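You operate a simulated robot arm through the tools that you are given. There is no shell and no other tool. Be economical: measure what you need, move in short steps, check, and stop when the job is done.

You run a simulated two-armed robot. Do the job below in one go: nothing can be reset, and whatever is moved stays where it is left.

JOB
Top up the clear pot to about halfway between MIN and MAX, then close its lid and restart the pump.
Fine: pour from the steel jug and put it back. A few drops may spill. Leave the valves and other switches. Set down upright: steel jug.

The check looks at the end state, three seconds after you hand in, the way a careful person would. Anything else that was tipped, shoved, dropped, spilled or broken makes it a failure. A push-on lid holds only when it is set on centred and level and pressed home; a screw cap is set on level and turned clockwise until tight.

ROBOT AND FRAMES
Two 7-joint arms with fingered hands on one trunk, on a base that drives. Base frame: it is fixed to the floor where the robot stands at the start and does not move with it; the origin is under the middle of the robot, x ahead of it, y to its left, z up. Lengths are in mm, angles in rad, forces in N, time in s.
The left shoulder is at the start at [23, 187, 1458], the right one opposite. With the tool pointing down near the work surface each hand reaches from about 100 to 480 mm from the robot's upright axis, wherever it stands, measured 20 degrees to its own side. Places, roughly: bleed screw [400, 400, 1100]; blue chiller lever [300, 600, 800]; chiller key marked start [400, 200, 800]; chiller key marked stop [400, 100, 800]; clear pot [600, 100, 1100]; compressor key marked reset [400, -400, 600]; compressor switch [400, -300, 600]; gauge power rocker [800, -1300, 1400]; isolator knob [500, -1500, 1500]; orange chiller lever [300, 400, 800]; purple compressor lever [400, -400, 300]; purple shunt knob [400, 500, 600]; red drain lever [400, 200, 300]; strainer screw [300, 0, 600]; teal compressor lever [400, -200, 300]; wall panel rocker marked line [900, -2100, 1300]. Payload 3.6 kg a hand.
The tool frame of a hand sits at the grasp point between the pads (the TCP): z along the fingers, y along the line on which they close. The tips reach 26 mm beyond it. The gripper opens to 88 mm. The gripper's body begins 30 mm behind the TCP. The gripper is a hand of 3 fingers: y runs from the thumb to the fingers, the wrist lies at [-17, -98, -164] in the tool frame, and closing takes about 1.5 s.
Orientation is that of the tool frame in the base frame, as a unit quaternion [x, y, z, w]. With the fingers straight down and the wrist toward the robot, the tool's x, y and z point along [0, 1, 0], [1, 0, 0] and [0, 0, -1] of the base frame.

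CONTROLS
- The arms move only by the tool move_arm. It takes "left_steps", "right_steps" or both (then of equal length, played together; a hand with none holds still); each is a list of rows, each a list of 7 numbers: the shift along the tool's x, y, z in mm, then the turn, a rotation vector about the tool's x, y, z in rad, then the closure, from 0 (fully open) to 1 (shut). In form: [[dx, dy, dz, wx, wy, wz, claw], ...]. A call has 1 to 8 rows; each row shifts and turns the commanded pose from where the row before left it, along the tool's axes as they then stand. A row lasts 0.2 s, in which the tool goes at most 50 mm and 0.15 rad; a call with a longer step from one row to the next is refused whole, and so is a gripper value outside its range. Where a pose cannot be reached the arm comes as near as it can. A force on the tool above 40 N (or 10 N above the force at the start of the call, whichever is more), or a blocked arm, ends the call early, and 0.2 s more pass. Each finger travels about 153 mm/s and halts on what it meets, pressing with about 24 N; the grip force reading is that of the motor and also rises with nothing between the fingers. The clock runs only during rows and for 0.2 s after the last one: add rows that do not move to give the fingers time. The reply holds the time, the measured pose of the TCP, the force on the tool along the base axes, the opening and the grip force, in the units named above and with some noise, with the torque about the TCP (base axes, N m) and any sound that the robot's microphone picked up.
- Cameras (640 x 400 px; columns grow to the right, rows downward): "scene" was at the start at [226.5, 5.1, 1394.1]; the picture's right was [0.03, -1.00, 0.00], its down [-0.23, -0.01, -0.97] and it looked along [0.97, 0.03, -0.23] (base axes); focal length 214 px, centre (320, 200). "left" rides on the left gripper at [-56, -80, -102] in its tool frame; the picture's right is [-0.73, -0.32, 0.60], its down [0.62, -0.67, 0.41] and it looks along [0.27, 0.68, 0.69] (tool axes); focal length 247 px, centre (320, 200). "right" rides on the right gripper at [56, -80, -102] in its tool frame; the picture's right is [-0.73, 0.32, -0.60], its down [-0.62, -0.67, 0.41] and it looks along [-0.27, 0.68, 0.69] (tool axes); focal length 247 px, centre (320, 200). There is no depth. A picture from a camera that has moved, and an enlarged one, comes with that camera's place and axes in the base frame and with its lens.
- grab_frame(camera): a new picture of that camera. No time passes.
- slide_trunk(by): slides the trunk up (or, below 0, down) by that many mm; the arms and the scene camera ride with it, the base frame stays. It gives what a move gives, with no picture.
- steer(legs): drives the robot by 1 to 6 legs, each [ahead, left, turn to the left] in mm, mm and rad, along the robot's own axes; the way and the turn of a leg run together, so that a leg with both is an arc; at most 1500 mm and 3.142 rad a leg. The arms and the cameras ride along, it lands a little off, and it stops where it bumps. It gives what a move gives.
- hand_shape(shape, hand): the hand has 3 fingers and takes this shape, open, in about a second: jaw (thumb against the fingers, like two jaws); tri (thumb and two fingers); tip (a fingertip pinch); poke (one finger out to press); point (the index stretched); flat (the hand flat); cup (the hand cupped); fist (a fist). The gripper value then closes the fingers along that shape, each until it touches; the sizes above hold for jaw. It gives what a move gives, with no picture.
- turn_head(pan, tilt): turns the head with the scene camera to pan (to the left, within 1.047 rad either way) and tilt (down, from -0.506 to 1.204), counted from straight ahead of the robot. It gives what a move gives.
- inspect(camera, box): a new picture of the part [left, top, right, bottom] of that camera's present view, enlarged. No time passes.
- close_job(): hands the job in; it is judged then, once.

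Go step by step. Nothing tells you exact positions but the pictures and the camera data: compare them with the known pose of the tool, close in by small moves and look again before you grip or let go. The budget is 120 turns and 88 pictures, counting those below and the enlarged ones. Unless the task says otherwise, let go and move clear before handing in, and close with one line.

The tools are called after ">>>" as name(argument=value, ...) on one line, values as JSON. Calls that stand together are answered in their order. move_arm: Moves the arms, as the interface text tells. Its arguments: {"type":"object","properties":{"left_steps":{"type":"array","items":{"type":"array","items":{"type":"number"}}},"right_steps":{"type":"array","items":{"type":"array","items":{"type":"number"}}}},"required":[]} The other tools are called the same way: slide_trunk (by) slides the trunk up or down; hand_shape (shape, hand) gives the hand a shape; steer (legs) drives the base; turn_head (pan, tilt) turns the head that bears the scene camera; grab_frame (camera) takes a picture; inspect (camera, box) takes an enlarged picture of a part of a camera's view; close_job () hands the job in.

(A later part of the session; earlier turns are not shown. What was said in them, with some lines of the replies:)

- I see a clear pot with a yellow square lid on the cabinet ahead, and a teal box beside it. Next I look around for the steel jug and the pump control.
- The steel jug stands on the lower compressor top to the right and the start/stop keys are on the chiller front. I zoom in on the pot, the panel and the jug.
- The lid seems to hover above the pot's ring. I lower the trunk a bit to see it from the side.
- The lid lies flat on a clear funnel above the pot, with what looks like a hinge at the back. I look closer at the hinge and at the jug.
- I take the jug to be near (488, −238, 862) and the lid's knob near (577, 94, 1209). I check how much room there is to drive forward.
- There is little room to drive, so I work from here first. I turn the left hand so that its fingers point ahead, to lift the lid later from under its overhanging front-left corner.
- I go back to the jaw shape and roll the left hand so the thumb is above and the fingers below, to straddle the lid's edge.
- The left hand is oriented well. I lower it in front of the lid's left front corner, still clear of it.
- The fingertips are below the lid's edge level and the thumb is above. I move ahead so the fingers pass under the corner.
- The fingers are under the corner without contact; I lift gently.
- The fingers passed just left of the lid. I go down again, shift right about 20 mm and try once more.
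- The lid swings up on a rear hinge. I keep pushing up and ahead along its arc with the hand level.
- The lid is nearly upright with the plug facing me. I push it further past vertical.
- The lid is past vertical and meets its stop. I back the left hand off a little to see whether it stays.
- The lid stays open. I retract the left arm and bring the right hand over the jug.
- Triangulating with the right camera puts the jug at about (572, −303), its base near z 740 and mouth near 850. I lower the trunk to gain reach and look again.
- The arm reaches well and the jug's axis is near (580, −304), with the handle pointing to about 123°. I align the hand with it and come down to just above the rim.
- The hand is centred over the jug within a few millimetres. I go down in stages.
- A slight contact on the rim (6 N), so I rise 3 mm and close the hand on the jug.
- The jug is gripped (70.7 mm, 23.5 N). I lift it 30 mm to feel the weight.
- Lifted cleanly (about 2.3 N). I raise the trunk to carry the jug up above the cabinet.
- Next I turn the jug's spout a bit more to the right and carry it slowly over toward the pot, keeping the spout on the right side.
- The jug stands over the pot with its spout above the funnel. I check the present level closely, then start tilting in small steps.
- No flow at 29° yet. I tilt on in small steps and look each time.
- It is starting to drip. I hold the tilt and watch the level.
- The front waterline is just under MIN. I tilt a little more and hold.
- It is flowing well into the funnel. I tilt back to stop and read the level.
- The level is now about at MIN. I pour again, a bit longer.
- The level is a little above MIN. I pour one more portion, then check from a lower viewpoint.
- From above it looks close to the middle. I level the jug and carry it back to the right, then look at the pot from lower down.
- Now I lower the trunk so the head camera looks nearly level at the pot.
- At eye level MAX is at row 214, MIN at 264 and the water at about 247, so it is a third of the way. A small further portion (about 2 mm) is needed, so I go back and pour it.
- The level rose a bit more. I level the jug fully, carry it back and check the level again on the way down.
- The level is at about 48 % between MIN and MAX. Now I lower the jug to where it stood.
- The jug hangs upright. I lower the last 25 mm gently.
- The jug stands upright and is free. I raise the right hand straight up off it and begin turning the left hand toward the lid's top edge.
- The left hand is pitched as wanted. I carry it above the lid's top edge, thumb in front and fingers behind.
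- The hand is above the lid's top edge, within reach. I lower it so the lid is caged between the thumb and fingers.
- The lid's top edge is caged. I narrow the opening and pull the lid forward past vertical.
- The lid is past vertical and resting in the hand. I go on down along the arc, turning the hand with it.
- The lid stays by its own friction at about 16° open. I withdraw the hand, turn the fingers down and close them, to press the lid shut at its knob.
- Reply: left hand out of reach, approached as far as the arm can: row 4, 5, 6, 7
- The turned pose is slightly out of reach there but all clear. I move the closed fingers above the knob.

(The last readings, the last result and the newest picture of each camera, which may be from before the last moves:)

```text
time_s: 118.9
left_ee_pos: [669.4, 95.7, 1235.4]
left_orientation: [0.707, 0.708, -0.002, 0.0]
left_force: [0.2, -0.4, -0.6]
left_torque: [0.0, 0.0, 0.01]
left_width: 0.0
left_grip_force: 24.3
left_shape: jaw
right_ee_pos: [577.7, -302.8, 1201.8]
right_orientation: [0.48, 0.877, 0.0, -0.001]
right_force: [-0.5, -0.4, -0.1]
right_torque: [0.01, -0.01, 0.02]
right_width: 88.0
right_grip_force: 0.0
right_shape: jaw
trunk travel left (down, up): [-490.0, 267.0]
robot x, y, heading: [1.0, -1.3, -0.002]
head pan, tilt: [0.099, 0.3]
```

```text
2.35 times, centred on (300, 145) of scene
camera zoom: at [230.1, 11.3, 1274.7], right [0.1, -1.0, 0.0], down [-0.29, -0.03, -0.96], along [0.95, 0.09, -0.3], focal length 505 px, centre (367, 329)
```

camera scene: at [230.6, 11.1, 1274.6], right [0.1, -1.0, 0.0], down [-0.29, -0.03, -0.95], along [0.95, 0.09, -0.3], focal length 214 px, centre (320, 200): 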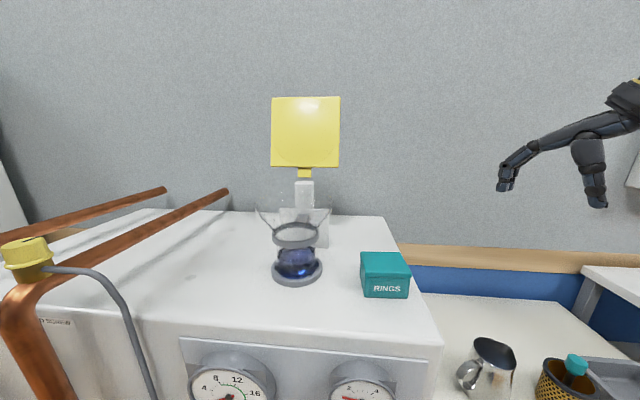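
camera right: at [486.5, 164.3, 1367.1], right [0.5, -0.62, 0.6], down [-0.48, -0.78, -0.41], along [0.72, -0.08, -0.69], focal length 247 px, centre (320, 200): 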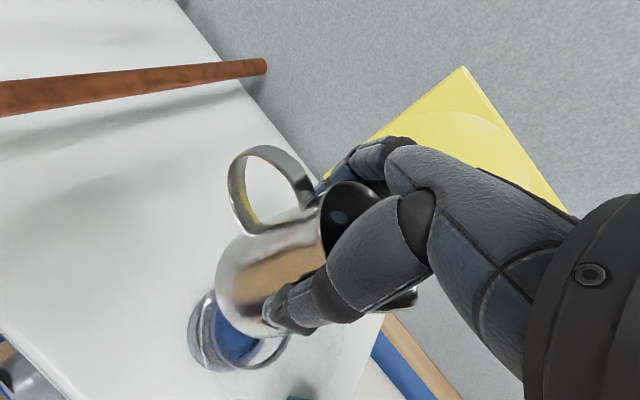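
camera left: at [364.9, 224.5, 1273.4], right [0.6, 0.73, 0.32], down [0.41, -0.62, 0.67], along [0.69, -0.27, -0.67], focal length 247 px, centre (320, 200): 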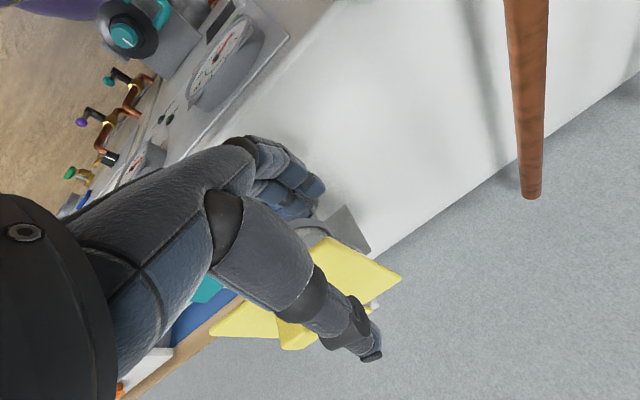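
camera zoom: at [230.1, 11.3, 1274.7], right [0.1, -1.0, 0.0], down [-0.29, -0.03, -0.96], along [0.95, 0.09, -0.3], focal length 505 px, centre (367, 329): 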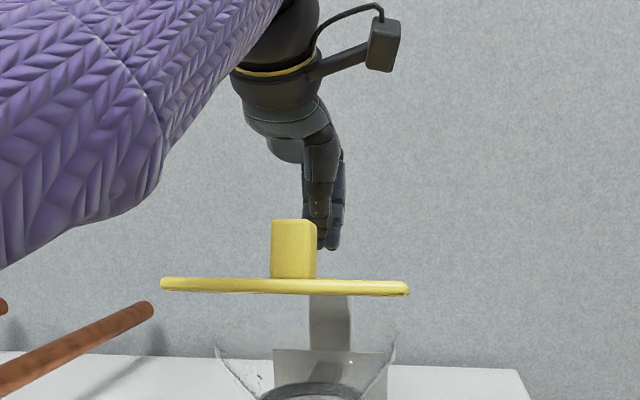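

The hand ended up behind the knob, clear of it. I go up, back over the knob, and then press down.

>>> move_arm(left_steps=[[0, 0, -35, 0, 0, 0, 1], [0, 0, -30, 0, 0, 0, 1], [-2, -28, 0, 0, 0, 0, 1], [-2, -28, 0, 0, 0, 0, 1], [0, -28, 0, 0, 0, 0, 1], [0, 0, 0, 0, 0, 0, 1]])

>>> inspect(camera="scene", box=[200, 60, 400, 230])

```text
time_s: 120.3
left_ee_pos: [584.9, 90.4, 1298.4]
left_orientation: [0.707, 0.707, -0.001, -0.001]
left_force: [-0.6, 0.2, -0.3]
left_torque: [-0.01, -0.01, -0.02]
left_width: 0.0
left_grip_force: 24.7
left_shape: jaw
right_ee_pos: [578.1, -302.9, 1202.5]
right_orientation: [0.481, 0.877, 0.0, -0.001]
right_force: [-0.4, 0.0, 0.0]
right_torque: [0.04, 0.02, 0.0]
right_width: 87.7
right_grip_force: 0.0
right_shape: jaw
trunk travel left (down, up): [-490.0, 267.0]
robot x, y, heading: [-1.7, -3.7, -0.003]
head pan, tilt: [0.099, 0.3]
```

```text
2.35 times, centred on (300, 145) of scene
camera zoom: at [230.9, 11.1, 1274.6], right [0.1, -1.0, 0.0], down [-0.29, -0.03, -0.96], along [0.95, 0.09, -0.3], focal length 505 px, centre (367, 329)
```

zoom: 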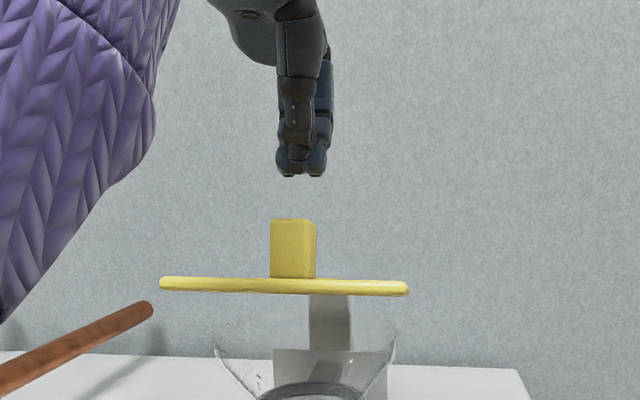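

The fingertips are over the knob. I press down slowly.

>>> move_arm(left_steps=[[4, 0, 15, 0, 0, 0, 1], [0, -2, 12, 0, 0, 0, 1], [0, -2, 10, 0, 0, 0, 1], [0, -2, 8, 0, 0, 0, 1], [0, -1, 6, 0, 0, 0, 1], [0, -1, 6, 0, 0, 0, 1], [0, 0, 4, 0, 0, 0, 1]])

>>> inspect(camera="scene", box=[200, 60, 400, 230])

```text
time_s: 121.9
left_ee_pos: [577.0, 94.0, 1239.0]
left_orientation: [0.706, 0.708, -0.001, -0.001]
left_force: [-0.4, -0.4, 0.4]
left_torque: [0.04, 0.0, -0.01]
left_width: 0.0
left_grip_force: 24.3
left_shape: jaw
right_ee_pos: [578.2, -302.6, 1201.5]
right_orientation: [0.48, 0.877, 0.001, -0.001]
right_force: [-0.1, 0.0, -0.6]
right_torque: [0.06, -0.02, 0.0]
right_width: 87.9
right_grip_force: 0.1
right_shape: jaw
trunk travel left (down, up): [-490.0, 267.0]
robot x, y, heading: [-0.3, -4.8, 0.002]
head pan, tilt: [0.099, 0.3]
```

```text
2.35 times, centred on (300, 145) of scene
camera zoom: at [230.6, 11.1, 1274.6], right [0.1, -1.0, 0.0], down [-0.29, -0.03, -0.96], along [0.95, 0.09, -0.3], focal length 505 px, centre (367, 329)
```

zoom: 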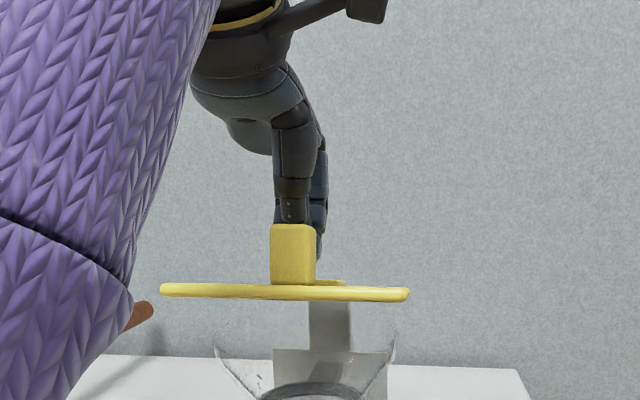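

The fingers slid beside the knob rather than on it. I rise, move ahead of the knob over the lid's flat front part and press there.

>>> move_arm(left_steps=[[0, 0, -25, 0, 0, 0, 1], [0, 0, -25, 0, 0, 0, 1], [-1, -24, 0, 0, 0, 0, 1], [-1, -22, 0, 0, 0, 0, 1], [0, 0, 15, 0, 0, 0, 1], [0, 0, 0, 0, 0, 0, 1]])

>>> inspect(camera="scene", box=[200, 60, 400, 230])

```text
time_s: 123.3
left_ee_pos: [538.0, 90.8, 1271.5]
left_orientation: [0.707, 0.708, -0.002, 0.0]
left_force: [1.1, -1.2, -0.1]
left_torque: [0.01, 0.03, -0.01]
left_width: 0.2
left_grip_force: 24.3
left_shape: jaw
left hand out of reach, approached as far as the arm can: row 4
right_ee_pos: [579.0, -303.5, 1202.2]
right_orientation: [0.481, 0.877, 0.001, -0.001]
right_force: [0.6, -0.3, 0.3]
right_torque: [0.0, -0.03, 0.02]
right_width: 87.7
right_grip_force: 0.1
right_shape: jaw
trunk travel left (down, up): [-490.0, 267.0]
robot x, y, heading: [-1.7, -1.5, 0.001]
head pan, tilt: [0.099, 0.3]
```

```text
2.35 times, centred on (300, 145) of scene
camera zoom: at [230.4, 10.8, 1274.7], right [0.1, -1.0, 0.0], down [-0.29, -0.03, -0.96], along [0.95, 0.09, -0.3], focal length 505 px, centre (367, 329)
```

zoom: 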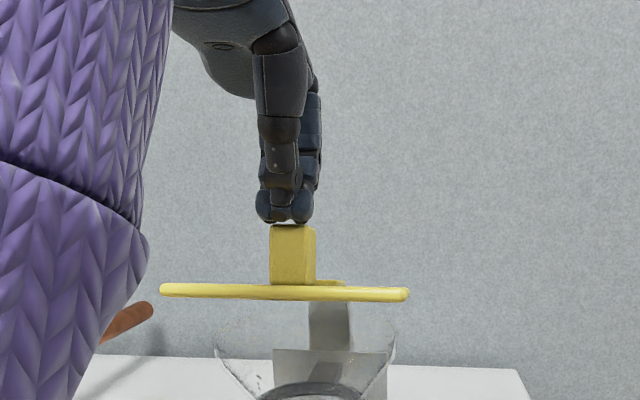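

>>> move_arm(left_steps=[[0, 0, 8, 0, 0, 0, 1], [0, 0, 8, 0, 0, 0, 1], [0, 0, 8, 0, 0, 0, 1], [0, 0, 8, 0, 0, 0, 1], [0, 0, 8, 0, 0, 0, 1]])

>>> inspect(camera="scene", box=[200, 60, 400, 230])

```text
time_s: 124.5
left_ee_pos: [535.5, 91.6, 1239.0]
left_orientation: [0.706, 0.708, 0.005, 0.007]
left_force: [8.9, 1.0, 30.8]
left_torque: [0.06, -0.28, -0.02]
left_width: 0.0
left_grip_force: 23.7
left_shape: jaw
right_ee_pos: [577.2, -303.4, 1202.1]
right_orientation: [0.48, 0.878, 0.0, -0.001]
right_force: [-0.3, 1.6, -0.6]
right_torque: [-0.02, -0.05, -0.01]
right_width: 87.8
right_grip_force: 0.1
right_shape: jaw
trunk travel left (down, up): [-490.0, 267.0]
robot x, y, heading: [-0.5, -1.7, 0.002]
head pan, tilt: [0.099, 0.3]
```

```text
2.35 times, centred on (300, 145) of scene
camera zoom: at [229.7, 10.8, 1275.3], right [0.1, -1.0, 0.0], down [-0.29, -0.03, -0.96], along [0.95, 0.09, -0.3], focal length 505 px, centre (367, 329)
```

zoom: 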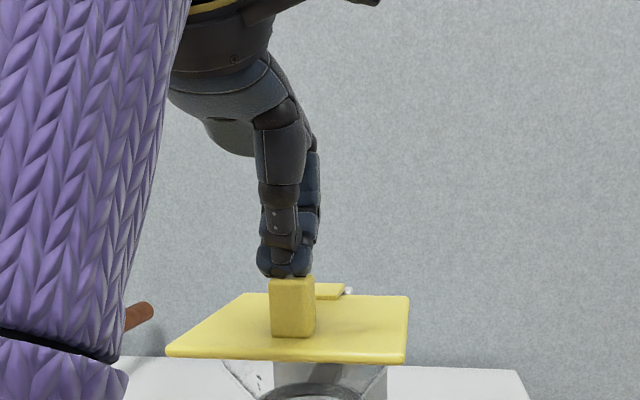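

The lid is shut and the fingers rest on the knob with 31 N. I press a touch more to be sure it is home, then rise.

>>> move_arm(left_steps=[[0, 0, 3, 0, 0, 0, 1], [0, 0, 3, 0, 0, 0, 1], [0, 0, 0, 0, 0, 0, 1]])

>>> move_arm(left_steps=[[0, 0, -15, 0, 0, 0, 1], [0, 0, -25, 0, 0, 0, 1], [0, 0, -25, 0, 0, 0, 1], [20, -10, -15, 0, 0, 0, 1], [40, -10, 0, 0, 0, 0, 1], [40, -10, 0, 0, 0, 0, 1]])

>>> inspect(camera="scene", box=[220, 100, 400, 290])

```text
time_s: 124.9
left_ee_pos: [537.1, 92.0, 1238.0]
left_orientation: [0.706, 0.708, 0.007, 0.01]
left_force: [-3.9, 0.3, 10.4]
left_torque: [0.05, 0.13, -0.01]
left_width: 0.0
left_grip_force: 24.1
left_shape: jaw
right_ee_pos: [577.0, -303.0, 1201.2]
right_orientation: [0.48, 0.878, 0.0, 0.001]
right_force: [0.5, 0.1, 0.3]
right_torque: [0.01, -0.04, -0.01]
right_width: 88.1
right_grip_force: 0.0
right_shape: jaw
trunk travel left (down, up): [-490.0, 267.0]
robot x, y, heading: [-1.8, -2.8, -0.001]
head pan, tilt: [0.099, 0.3]
stopped in row 2 (left hand): the force on the tool passed its limit at 44 N (the readings are from after the stop); the commanded pose is now the measured one
```

```text
time_s: 126.3
left_ee_pos: [537.2, 193.9, 1296.8]
left_orientation: [0.707, 0.707, 0.006, 0.008]
left_force: [0.4, 0.6, 0.3]
left_torque: [0.0, 0.0, -0.01]
left_width: 0.4
left_grip_force: 24.1
left_shape: jaw
left hand out of reach, approached as far as the arm can: row 3, 4, 5, 6
right_ee_pos: [578.3, -301.5, 1201.6]
right_orientation: [0.48, 0.877, 0.0, 0.0]
right_force: [-0.7, 0.2, 0.0]
right_torque: [0.04, -0.02, 0.0]
right_width: 88.1
right_grip_force: 0.1
right_shape: jaw
trunk travel left (down, up): [-490.0, 267.0]
robot x, y, heading: [-1.2, -2.4, 0.003]
head pan, tilt: [0.099, 0.3]
```

```text
2.11 times, centred on (310, 195) of scene
camera zoom: at [230.7, 11.7, 1274.6], right [0.1, -1.0, 0.0], down [-0.29, -0.03, -0.96], along [0.95, 0.09, -0.3], focal length 452 px, centre (341, 210)
```

zoom: 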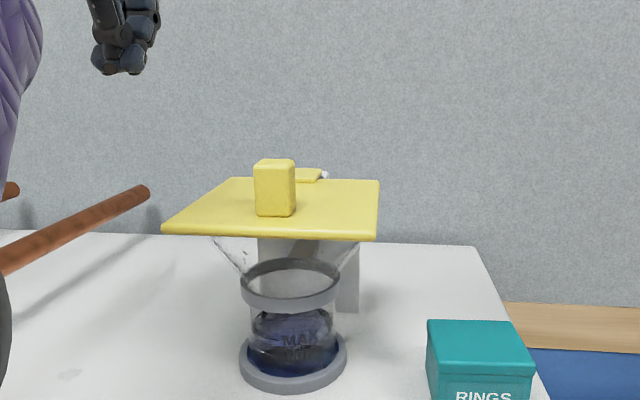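

The lid sits level and closed on the pot. Next I bring the left hand back in front of the chiller toward the START key near (439, 184, 774), and take the right hand up out of the jug's way.

>>> move_arm(left_steps=[[-1, -17, 21, -0.15, 0, 0, 1], [-1, -19.9, 18.2, -0.15, 0, 0, 1], [-1, -22.4, 15, -0.15, 0, 0, 1], [-1, -24.4, 11.5, -0.15, 0, 0, 1], [-1, -25.9, 7.7, -0.15, 0, 0, 1], [-1, -26.7, 3.8, -0.15, 0, 0, 1], [-1, -27, -0.3, -0.15, 0, 0, 1]], right_steps=[[0, 0, -32, 0, 0, 0, 0], [26, -13.6, -32, 0, 0, 0, 0], [26, -13.6, -32, 0, 0, 0, 0], [26, -13.6, -32, 0, 0, 0, 0], [26, -13.6, -32, 0, 0, 0, 0], [26, -13.6, -32, 0, 0, 0, 0], [26, -13.6, -20, 0, 0, 0, 0]])

```text
time_s: 127.1
left_ee_pos: [507.6, 203.7, 1357.9]
left_orientation: [0.654, 0.672, 0.252, 0.239]
left_force: [-1.1, -0.3, 1.0]
left_torque: [-0.01, 0.04, 0.0]
left_width: 0.0
left_grip_force: 24.2
left_shape: jaw
right_ee_pos: [530.4, -274.9, 1293.1]
right_orientation: [0.48, 0.877, 0.001, 0.0]
right_force: [-0.9, -0.2, 0.1]
right_torque: [0.02, -0.01, -0.01]
right_width: 88.0
right_grip_force: 0.0
right_shape: jaw
trunk travel left (down, up): [-490.0, 267.0]
robot x, y, heading: [-2.8, 1.1, -0.0]
head pan, tilt: [0.099, 0.3]
stopped in row 4 (left hand): the arm was blocked; the commanded pose is now the measured one
```

The left arm was blocked (probably folded too tightly). I first lower it in place, where it has more freedom.

>>> move_arm(left_steps=[[0, -18, 18, 0, 0, 0, 1], [0, -18, 18, 0, 0, 0, 1], [0, -18, 18, 0, 0, 0, 1], [0, -18, 18, 0, 0, 0, 1]], right_steps=[[26, -13.6, -32, 0, 0, 0, 0], [26, -13.6, -32, 0, 0, 0, 0], [26, -13.6, -20, 0, 0, 0, 0], [26, -13.6, 0, 0, 0, 0, 0]])

```text
time_s: 128.3
left_ee_pos: [507.0, 217.6, 1297.5]
left_orientation: [0.637, 0.665, 0.292, 0.258]
left_force: [0.6, 0.8, -0.2]
left_torque: [0.03, -0.02, -0.01]
left_width: 0.0
left_grip_force: 24.0
left_shape: jaw
right_ee_pos: [429.3, -217.3, 1376.2]
right_orientation: [0.481, 0.877, 0.001, 0.0]
right_force: [0.4, 0.1, 0.5]
right_torque: [0.01, -0.02, 0.0]
right_width: 87.7
right_grip_force: 0.0
right_shape: jaw
trunk travel left (down, up): [-490.0, 267.0]
robot x, y, heading: [2.8, 1.0, 0.002]
head pan, tilt: [0.099, 0.3]
stopped in row 4 (left hand): the arm was blocked; the commanded pose is now the measured one
```

>>> turn_head(pan=0.6, tilt=0.3)

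>>> grab_frame(camera="scene")

```text
time_s: 129.2
left_ee_pos: [506.9, 217.9, 1297.9]
left_orientation: [0.638, 0.665, 0.291, 0.258]
left_force: [0.6, 0.1, 0.2]
left_torque: [0.0, 0.04, 0.04]
left_width: 0.0
left_grip_force: 23.7
left_shape: jaw
right_ee_pos: [428.7, -216.7, 1376.9]
right_orientation: [0.481, 0.877, 0.002, -0.001]
right_force: [0.3, -0.7, -0.1]
right_torque: [0.01, 0.02, 0.0]
right_width: 87.8
right_grip_force: 0.0
right_shape: jaw
trunk travel left (down, up): [-490.0, 267.0]
robot x, y, heading: [-1.1, -0.4, 0.002]
head pan, tilt: [0.6, 0.3]
```

```text
5 pictures are left
camera scene: at [214.9, 54.5, 1274.6], right [0.56, -0.83, 0.0], down [-0.24, -0.17, -0.96], along [0.79, 0.54, -0.3], focal length 214 px, centre (320, 200)
```

scene: 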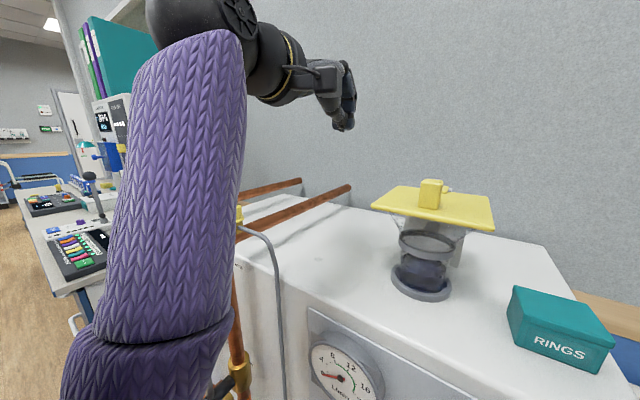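

The forearm stands upright and the wrist has reached its limit there. I go back up to the pose where the hand could be rolled freely before.

>>> move_arm(left_steps=[[13, 8.4, -44.7, 0.08, 0, 0, 1], [13, 4.8, -45.3, 0.08, 0, 0, 1], [13, 1.3, -45.5, 0.08, 0, 0, 1], [13, -2.4, -45.4, 0.08, 0, 0, 1]])

```text
time_s: 130.2
left_ee_pos: [471.6, 275.7, 1408.1]
left_orientation: [0.667, 0.707, 0.181, 0.152]
left_force: [-0.2, 0.0, -0.7]
left_torque: [-0.01, 0.0, -0.03]
left_width: 0.1
left_grip_force: 23.9
left_shape: jaw
left hand out of reach, approached as far as the arm can: row 3, 4
right_ee_pos: [430.4, -214.4, 1377.0]
right_orientation: [0.479, 0.878, -0.001, -0.001]
right_force: [-0.7, 0.1, 0.9]
right_torque: [0.01, 0.03, 0.02]
right_width: 87.7
right_grip_force: 0.0
right_shape: jaw
trunk travel left (down, up): [-490.0, 267.0]
robot x, y, heading: [2.3, 4.8, -0.001]
head pan, tilt: [0.6, 0.3]
```

>>> move_arm(left_steps=[[0, 0, 0, 0, 0.077, 0.1264, 1], [0, 0, 0, 0, 0.077, 0.1264, 1], [0, 0, 0, 0, 0.077, 0.1264, 1], [0, 0, 0, 0, 0.077, 0.1264, 1], [0, 0, 0, 0, 0.077, 0.1264, 1], [0, 0, 0, 0, 0.077, 0.1264, 1], [0, 0, 0, 0, 0.077, 0.1264, 1], [0, 0, 0, 0, 0.077, 0.1264, 1]])

>>> move_arm(left_steps=[[0, 0, 0, 0, 0.077, 0.1264, 1], [0, 0, 0, 0, 0.077, 0.1264, 1], [0, 0, 0, 0, 0.077, 0.1264, 1], [0, 0, 0, 0, 0.077, 0.1264, 1], [0, 0, 0, 0, 0.077, 0.1264, 1], [0, 0, 0, 0, 0.077, 0.1264, 1], [0, 0, 0, 0, 0.077, 0.1264, 1], [0, 0, 0, 0, 0.077, 0.1264, 1]])

>>> move_arm(left_steps=[[0, 0, 0, 0, 0.077, 0.1264, 1], [0, 0, 0, 0, 0.077, 0.1264, 1], [0, 0, 0, 0, 0.077, 0.1264, 1], [0, 0, 0, 0, 0.077, 0.1264, 1], [0, 0, 0, 0, 0.077, 0.1264, 1]])

```text
time_s: 132.1
left_ee_pos: [496.1, 276.2, 1398.4]
left_orientation: [0.839, 0.307, 0.419, -0.162]
left_force: [-0.4, 1.0, -0.6]
left_torque: [0.04, 0.02, -0.02]
left_width: 0.2
left_grip_force: 23.8
left_shape: jaw
left hand out of reach, approached as far as the arm can: row 2, 4, 5, 6, 7, 8
right_ee_pos: [428.0, -218.0, 1377.1]
right_orientation: [0.48, 0.877, 0.001, -0.001]
right_force: [-0.8, 0.0, -0.3]
right_torque: [-0.01, 0.0, 0.0]
right_width: 87.8
right_grip_force: 0.1
right_shape: jaw
trunk travel left (down, up): [-490.0, 267.0]
robot x, y, heading: [1.1, 2.7, -0.001]
head pan, tilt: [0.6, 0.3]
```

```text
time_s: 133.8
left_ee_pos: [519.6, 276.4, 1385.9]
left_orientation: [0.72, -0.192, 0.514, -0.424]
left_force: [0.1, -0.6, 0.1]
left_torque: [-0.04, 0.0, 0.0]
left_width: 0.0
left_grip_force: 24.4
left_shape: jaw
left hand out of reach, approached as far as the arm can: row 1, 2, 3, 4, 5, 6, 8
right_ee_pos: [430.4, -217.5, 1375.6]
right_orientation: [0.481, 0.877, 0.0, 0.0]
right_force: [-0.1, 0.0, -0.6]
right_torque: [-0.01, -0.01, 0.0]
right_width: 88.1
right_grip_force: 0.0
right_shape: jaw
trunk travel left (down, up): [-490.0, 267.0]
robot x, y, heading: [-0.3, 1.6, 0.004]
head pan, tilt: [0.6, 0.3]
```

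```text
time_s: 135.1
left_ee_pos: [548.8, 269.7, 1370.5]
left_orientation: [0.518, -0.481, 0.484, -0.516]
left_force: [1.3, -0.3, -0.5]
left_torque: [0.04, 0.0, 0.0]
left_width: 0.3
left_grip_force: 23.4
left_shape: jaw
left hand out of reach, approached as far as the arm can: row 2, 3, 4
right_ee_pos: [428.5, -214.7, 1376.3]
right_orientation: [0.48, 0.877, 0.0, 0.0]
right_force: [1.2, 0.8, 0.5]
right_torque: [0.01, -0.01, -0.02]
right_width: 87.9
right_grip_force: 0.1
right_shape: jaw
trunk travel left (down, up): [-490.0, 267.0]
robot x, y, heading: [2.9, 1.5, 0.001]
head pan, tilt: [0.6, 0.3]
```

The hand is back in the thumb-up, fingers-ahead pose. I bring it back and down in front of the chiller.

>>> move_arm(left_steps=[[10, 38, -21, 0, 0, 0, 1], [10, 38, -21, 0, 0, 0, 1], [10, 38, -21, 0, 0, 0, 1], [10, 38, -21, 0, 0, 0, 1], [10, 38, -21, 0, 0, 0, 1], [10, 38, -21, 0, 0, 0, 1], [10, 38, -21, 0, 0, 0, 1]])

```text
time_s: 136.7
left_ee_pos: [407.7, 185.2, 1105.8]
left_orientation: [0.517, -0.481, 0.485, -0.516]
left_force: [0.2, -0.8, 0.8]
left_torque: [-0.02, 0.0, 0.01]
left_width: 0.0
left_grip_force: 23.8
left_shape: jaw
right_ee_pos: [429.6, -217.3, 1375.5]
right_orientation: [0.481, 0.877, 0.001, -0.001]
right_force: [-0.4, -0.3, 0.7]
right_torque: [-0.01, -0.01, 0.0]
right_width: 87.9
right_grip_force: 0.0
right_shape: jaw
trunk travel left (down, up): [-490.0, 267.0]
robot x, y, heading: [3.1, -0.5, -0.001]
head pan, tilt: [0.6, 0.3]
```

>>> move_arm(left_steps=[[0, 32, -19, 0, 0.067, 0, 1], [0, 32, -20, 0, 0, 0, 1], [0, 32, -20, 0, 0, 0, 1]])

>>> slide_trunk(by=-230)

>>> turn_head(pan=0.35, tilt=0.85)

>>> grab_frame(camera="scene")

```text
time_s: 137.4
left_ee_pos: [347.9, 184.7, 1009.6]
left_orientation: [0.5, -0.498, 0.501, -0.5]
left_force: [0.3, -0.2, 0.7]
left_torque: [-0.03, 0.0, -0.01]
left_width: 0.2
left_grip_force: 23.7
left_shape: jaw
right_ee_pos: [428.9, -216.7, 1376.3]
right_orientation: [0.48, 0.877, -0.001, 0.0]
right_force: [-0.5, 0.1, 0.1]
right_torque: [-0.02, -0.02, 0.0]
right_width: 88.0
right_grip_force: 0.1
right_shape: jaw
trunk travel left (down, up): [-490.0, 267.0]
robot x, y, heading: [0.6, 1.6, -0.005]
head pan, tilt: [0.6, 0.3]
```

```text
time_s: 139.9
left_ee_pos: [351.5, 186.1, 779.7]
left_orientation: [0.501, -0.497, 0.502, -0.5]
left_force: [-0.7, -0.4, -0.4]
left_torque: [0.03, -0.01, 0.04]
left_width: 0.0
left_grip_force: 24.2
left_shape: jaw
right_ee_pos: [428.9, -217.1, 1145.3]
right_orientation: [0.48, 0.877, 0.001, 0.0]
right_force: [0.7, -0.1, 0.5]
right_torque: [0.01, -0.05, 0.02]
right_width: 88.0
right_grip_force: 0.2
right_shape: jaw
trunk travel left (down, up): [-260.0, 497.0]
robot x, y, heading: [0.4, -0.4, 0.002]
head pan, tilt: [0.6, 0.3]
```

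```text
time_s: 140.8
left_ee_pos: [348.7, 184.9, 778.4]
left_orientation: [0.501, -0.498, 0.501, -0.5]
left_force: [0.0, 0.1, 0.4]
left_torque: [0.0, 0.03, -0.01]
left_width: 0.0
left_grip_force: 23.8
left_shape: jaw
right_ee_pos: [429.4, -216.6, 1145.6]
right_orientation: [0.48, 0.877, 0.001, -0.002]
right_force: [-0.5, -0.3, 0.2]
right_torque: [0.02, 0.01, 0.01]
right_width: 88.1
right_grip_force: 0.0
right_shape: jaw
trunk travel left (down, up): [-260.0, 497.0]
robot x, y, heading: [1.0, -1.5, 0.002]
head pan, tilt: [0.351, 0.85]
```

```text
4 pictures are left
camera scene: at [239.3, 28.9, 980.7], right [0.34, -0.94, 0.0], down [-0.7, -0.26, -0.66], along [0.62, 0.23, -0.75], focal length 214 px, centre (320, 200)
```

scene: 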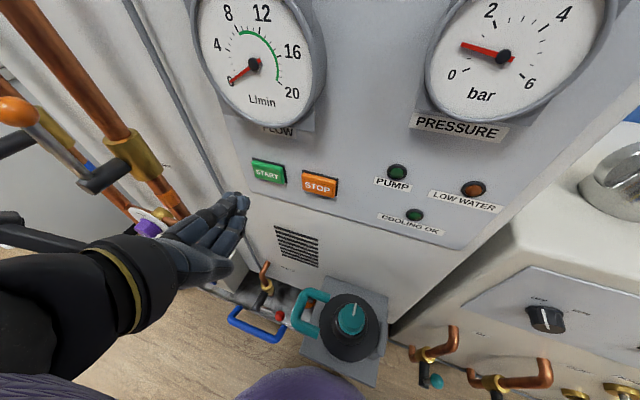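

The START key is at about (439, 185, 771) and the fingertips are lined up 64 mm in front of it; the LOW WATER lamp is out now. I move in and press it.

>>> move_arm(left_steps=[[0, 7, 20, 0, 0, 0, 1], [0, 0, 20, 0, 0, 0, 1], [0, 0, 10, 0, 0, 0, 1], [0, 0, 4, 0, 0, 0, 1], [0, 0, 4, 0, 0, 0, 1], [0, 0, 3, 0, 0, 0, 1]])

>>> inspect(camera="scene", box=[180, 60, 540, 260])

```text
time_s: 142.2
left_ee_pos: [411.3, 185.7, 772.2]
left_orientation: [0.501, -0.497, 0.502, -0.5]
left_force: [-1.0, 0.2, 0.0]
left_torque: [0.03, -0.04, -0.02]
left_width: 0.2
left_grip_force: 24.4
left_shape: jaw
right_ee_pos: [430.2, -216.6, 1145.8]
right_orientation: [0.481, 0.877, 0.001, 0.0]
right_force: [0.7, 0.0, 0.4]
right_torque: [-0.03, -0.01, -0.02]
right_width: 87.7
right_grip_force: 0.0
right_shape: jaw
trunk travel left (down, up): [-260.0, 497.0]
robot x, y, heading: [0.6, 0.2, -0.0]
head pan, tilt: [0.351, 0.85]
```

```text
1.78 times, centred on (360, 160) of scene
camera zoom: at [239.2, 28.8, 980.7], right [0.34, -0.94, 0.0], down [-0.71, -0.26, -0.66], along [0.62, 0.23, -0.75], focal length 381 px, centre (249, 271)
```

zoom: 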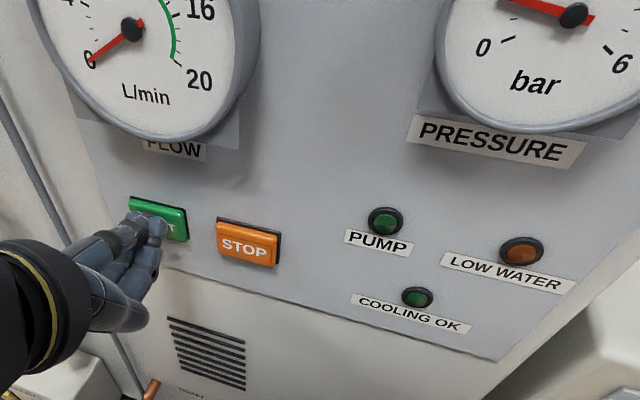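

>>> move_arm(left_steps=[[0, 0, 2.5, 0, 0, 0, 1], [0, 0, 2.5, 0, 0, 0, 1], [0, 0, 2.5, 0, 0, 0, 1], [0, 0, 0, 0, 0, 0, 1]])

```text
time_s: 143.2
left_ee_pos: [416.3, 186.0, 771.9]
left_orientation: [0.502, -0.498, 0.501, -0.499]
left_force: [-14.3, 3.6, 0.5]
left_torque: [0.01, 0.01, 0.05]
left_width: 0.0
left_grip_force: 24.3
left_shape: jaw
right_ee_pos: [427.8, -216.9, 1146.4]
right_orientation: [0.48, 0.877, 0.0, 0.0]
right_force: [0.0, 0.8, 1.0]
right_torque: [-0.03, 0.03, -0.01]
right_width: 87.8
right_grip_force: 0.2
right_shape: jaw
trunk travel left (down, up): [-260.0, 497.0]
robot x, y, heading: [1.4, -0.5, 0.003]
head pan, tilt: [0.351, 0.85]
heard: click
```

A click was heard at 14 N. I withdraw and check the pump lamp and the gauges.

>>> move_arm(left_steps=[[0, 0, -8, 0, 0, 0, 1], [0, 0, -25, 0, 0, 0, 1], [0, 0, -35, 0, 0, 0, 1], [0, 0, 0, 0, 0, 0, 1], [0, 0, 0, 0, 0, 0, 1], [0, 0, 0, 0, 0, 0, 1]])

>>> inspect(camera="scene", box=[180, 0, 580, 260])

```text
time_s: 144.6
left_ee_pos: [350.2, 185.6, 769.3]
left_orientation: [0.501, -0.498, 0.502, -0.5]
left_force: [0.6, 0.6, 0.5]
left_torque: [0.02, 0.01, 0.02]
left_width: 0.2
left_grip_force: 24.2
left_shape: jaw
right_ee_pos: [428.8, -216.2, 1146.0]
right_orientation: [0.48, 0.877, 0.0, -0.001]
right_force: [-0.1, 0.0, 0.2]
right_torque: [-0.01, -0.02, 0.0]
right_width: 88.0
right_grip_force: 0.0
right_shape: jaw
trunk travel left (down, up): [-260.0, 497.0]
robot x, y, heading: [0.9, -1.1, 0.004]
head pan, tilt: [0.351, 0.85]
```

```text
1.54 times, centred on (380, 130) of scene
camera zoom: at [239.3, 28.8, 980.7], right [0.34, -0.94, 0.0], down [-0.71, -0.26, -0.66], along [0.62, 0.23, -0.75], focal length 330 px, centre (228, 308)
```

zoom: 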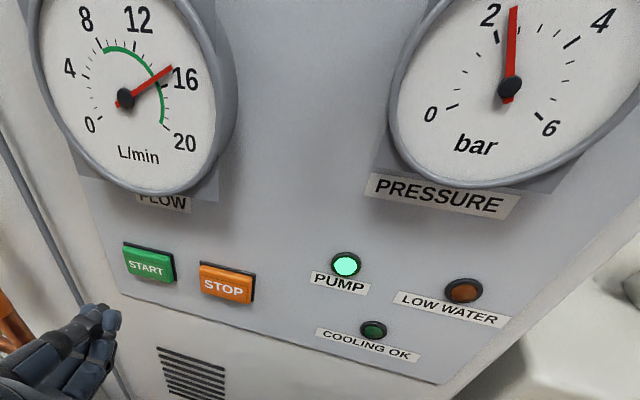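

The pump lamp is lit, flow is about 15 L/min in the green band and pressure has risen. One last look at the pot and lid.

>>> turn_head(pan=0.05, tilt=-0.1)

>>> grab_frame(camera="scene")

```text
time_s: 145.9
left_ee_pos: [349.4, 186.0, 769.2]
left_orientation: [0.501, -0.497, 0.501, -0.501]
left_force: [0.0, -0.4, -1.1]
left_torque: [0.02, 0.0, 0.03]
left_width: 0.1
left_grip_force: 23.4
left_shape: jaw
right_ee_pos: [429.7, -216.0, 1145.8]
right_orientation: [0.48, 0.877, 0.001, -0.001]
right_force: [0.5, -0.7, 0.0]
right_torque: [0.01, 0.01, -0.04]
right_width: 88.0
right_grip_force: 0.1
right_shape: jaw
trunk travel left (down, up): [-260.0, 497.0]
robot x, y, heading: [-0.6, 2.6, 0.003]
head pan, tilt: [0.051, -0.099]
```

```text
1 pictures are left
camera scene: at [252.9, 6.4, 1065.5], right [0.05, -1.0, 0.0], down [0.1, 0.01, -1.0], along [0.99, 0.05, 0.1], focal length 214 px, centre (320, 200)
```

scene: 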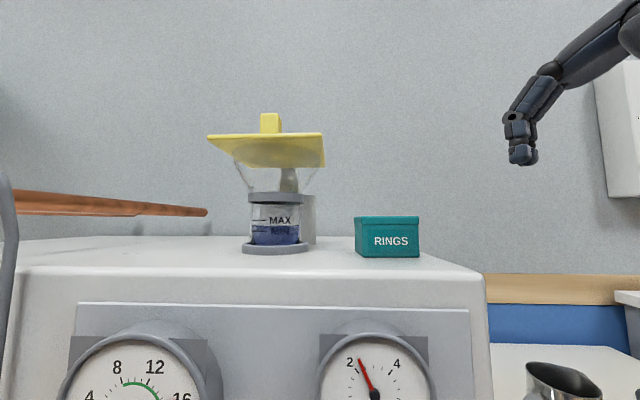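

>>> inspect(camera="scene", box=[200, 100, 340, 260])

```text
2.50 times, centred on (270, 180) of scene
camera zoom: at [252.9, 6.4, 1065.5], right [0.05, -1.0, 0.0], down [0.1, 0.01, -1.0], along [0.99, 0.05, 0.1], focal length 536 px, centre (445, 250)
```

zoom: 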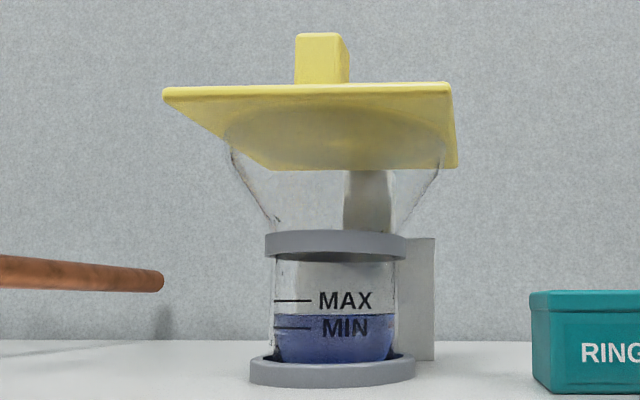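

The lid is level and seated on the funnel, the water stands halfway between MIN and MAX, the pump runs, the jug is back upright, and both hands are clear.

>>> close_job()

```text
The job is handed in.
```

The job is handed in. The clear pot is topped up to about halfway between MIN and MAX, its lid is pressed shut, the pump is running, and the steel jug is back upright where it stood.
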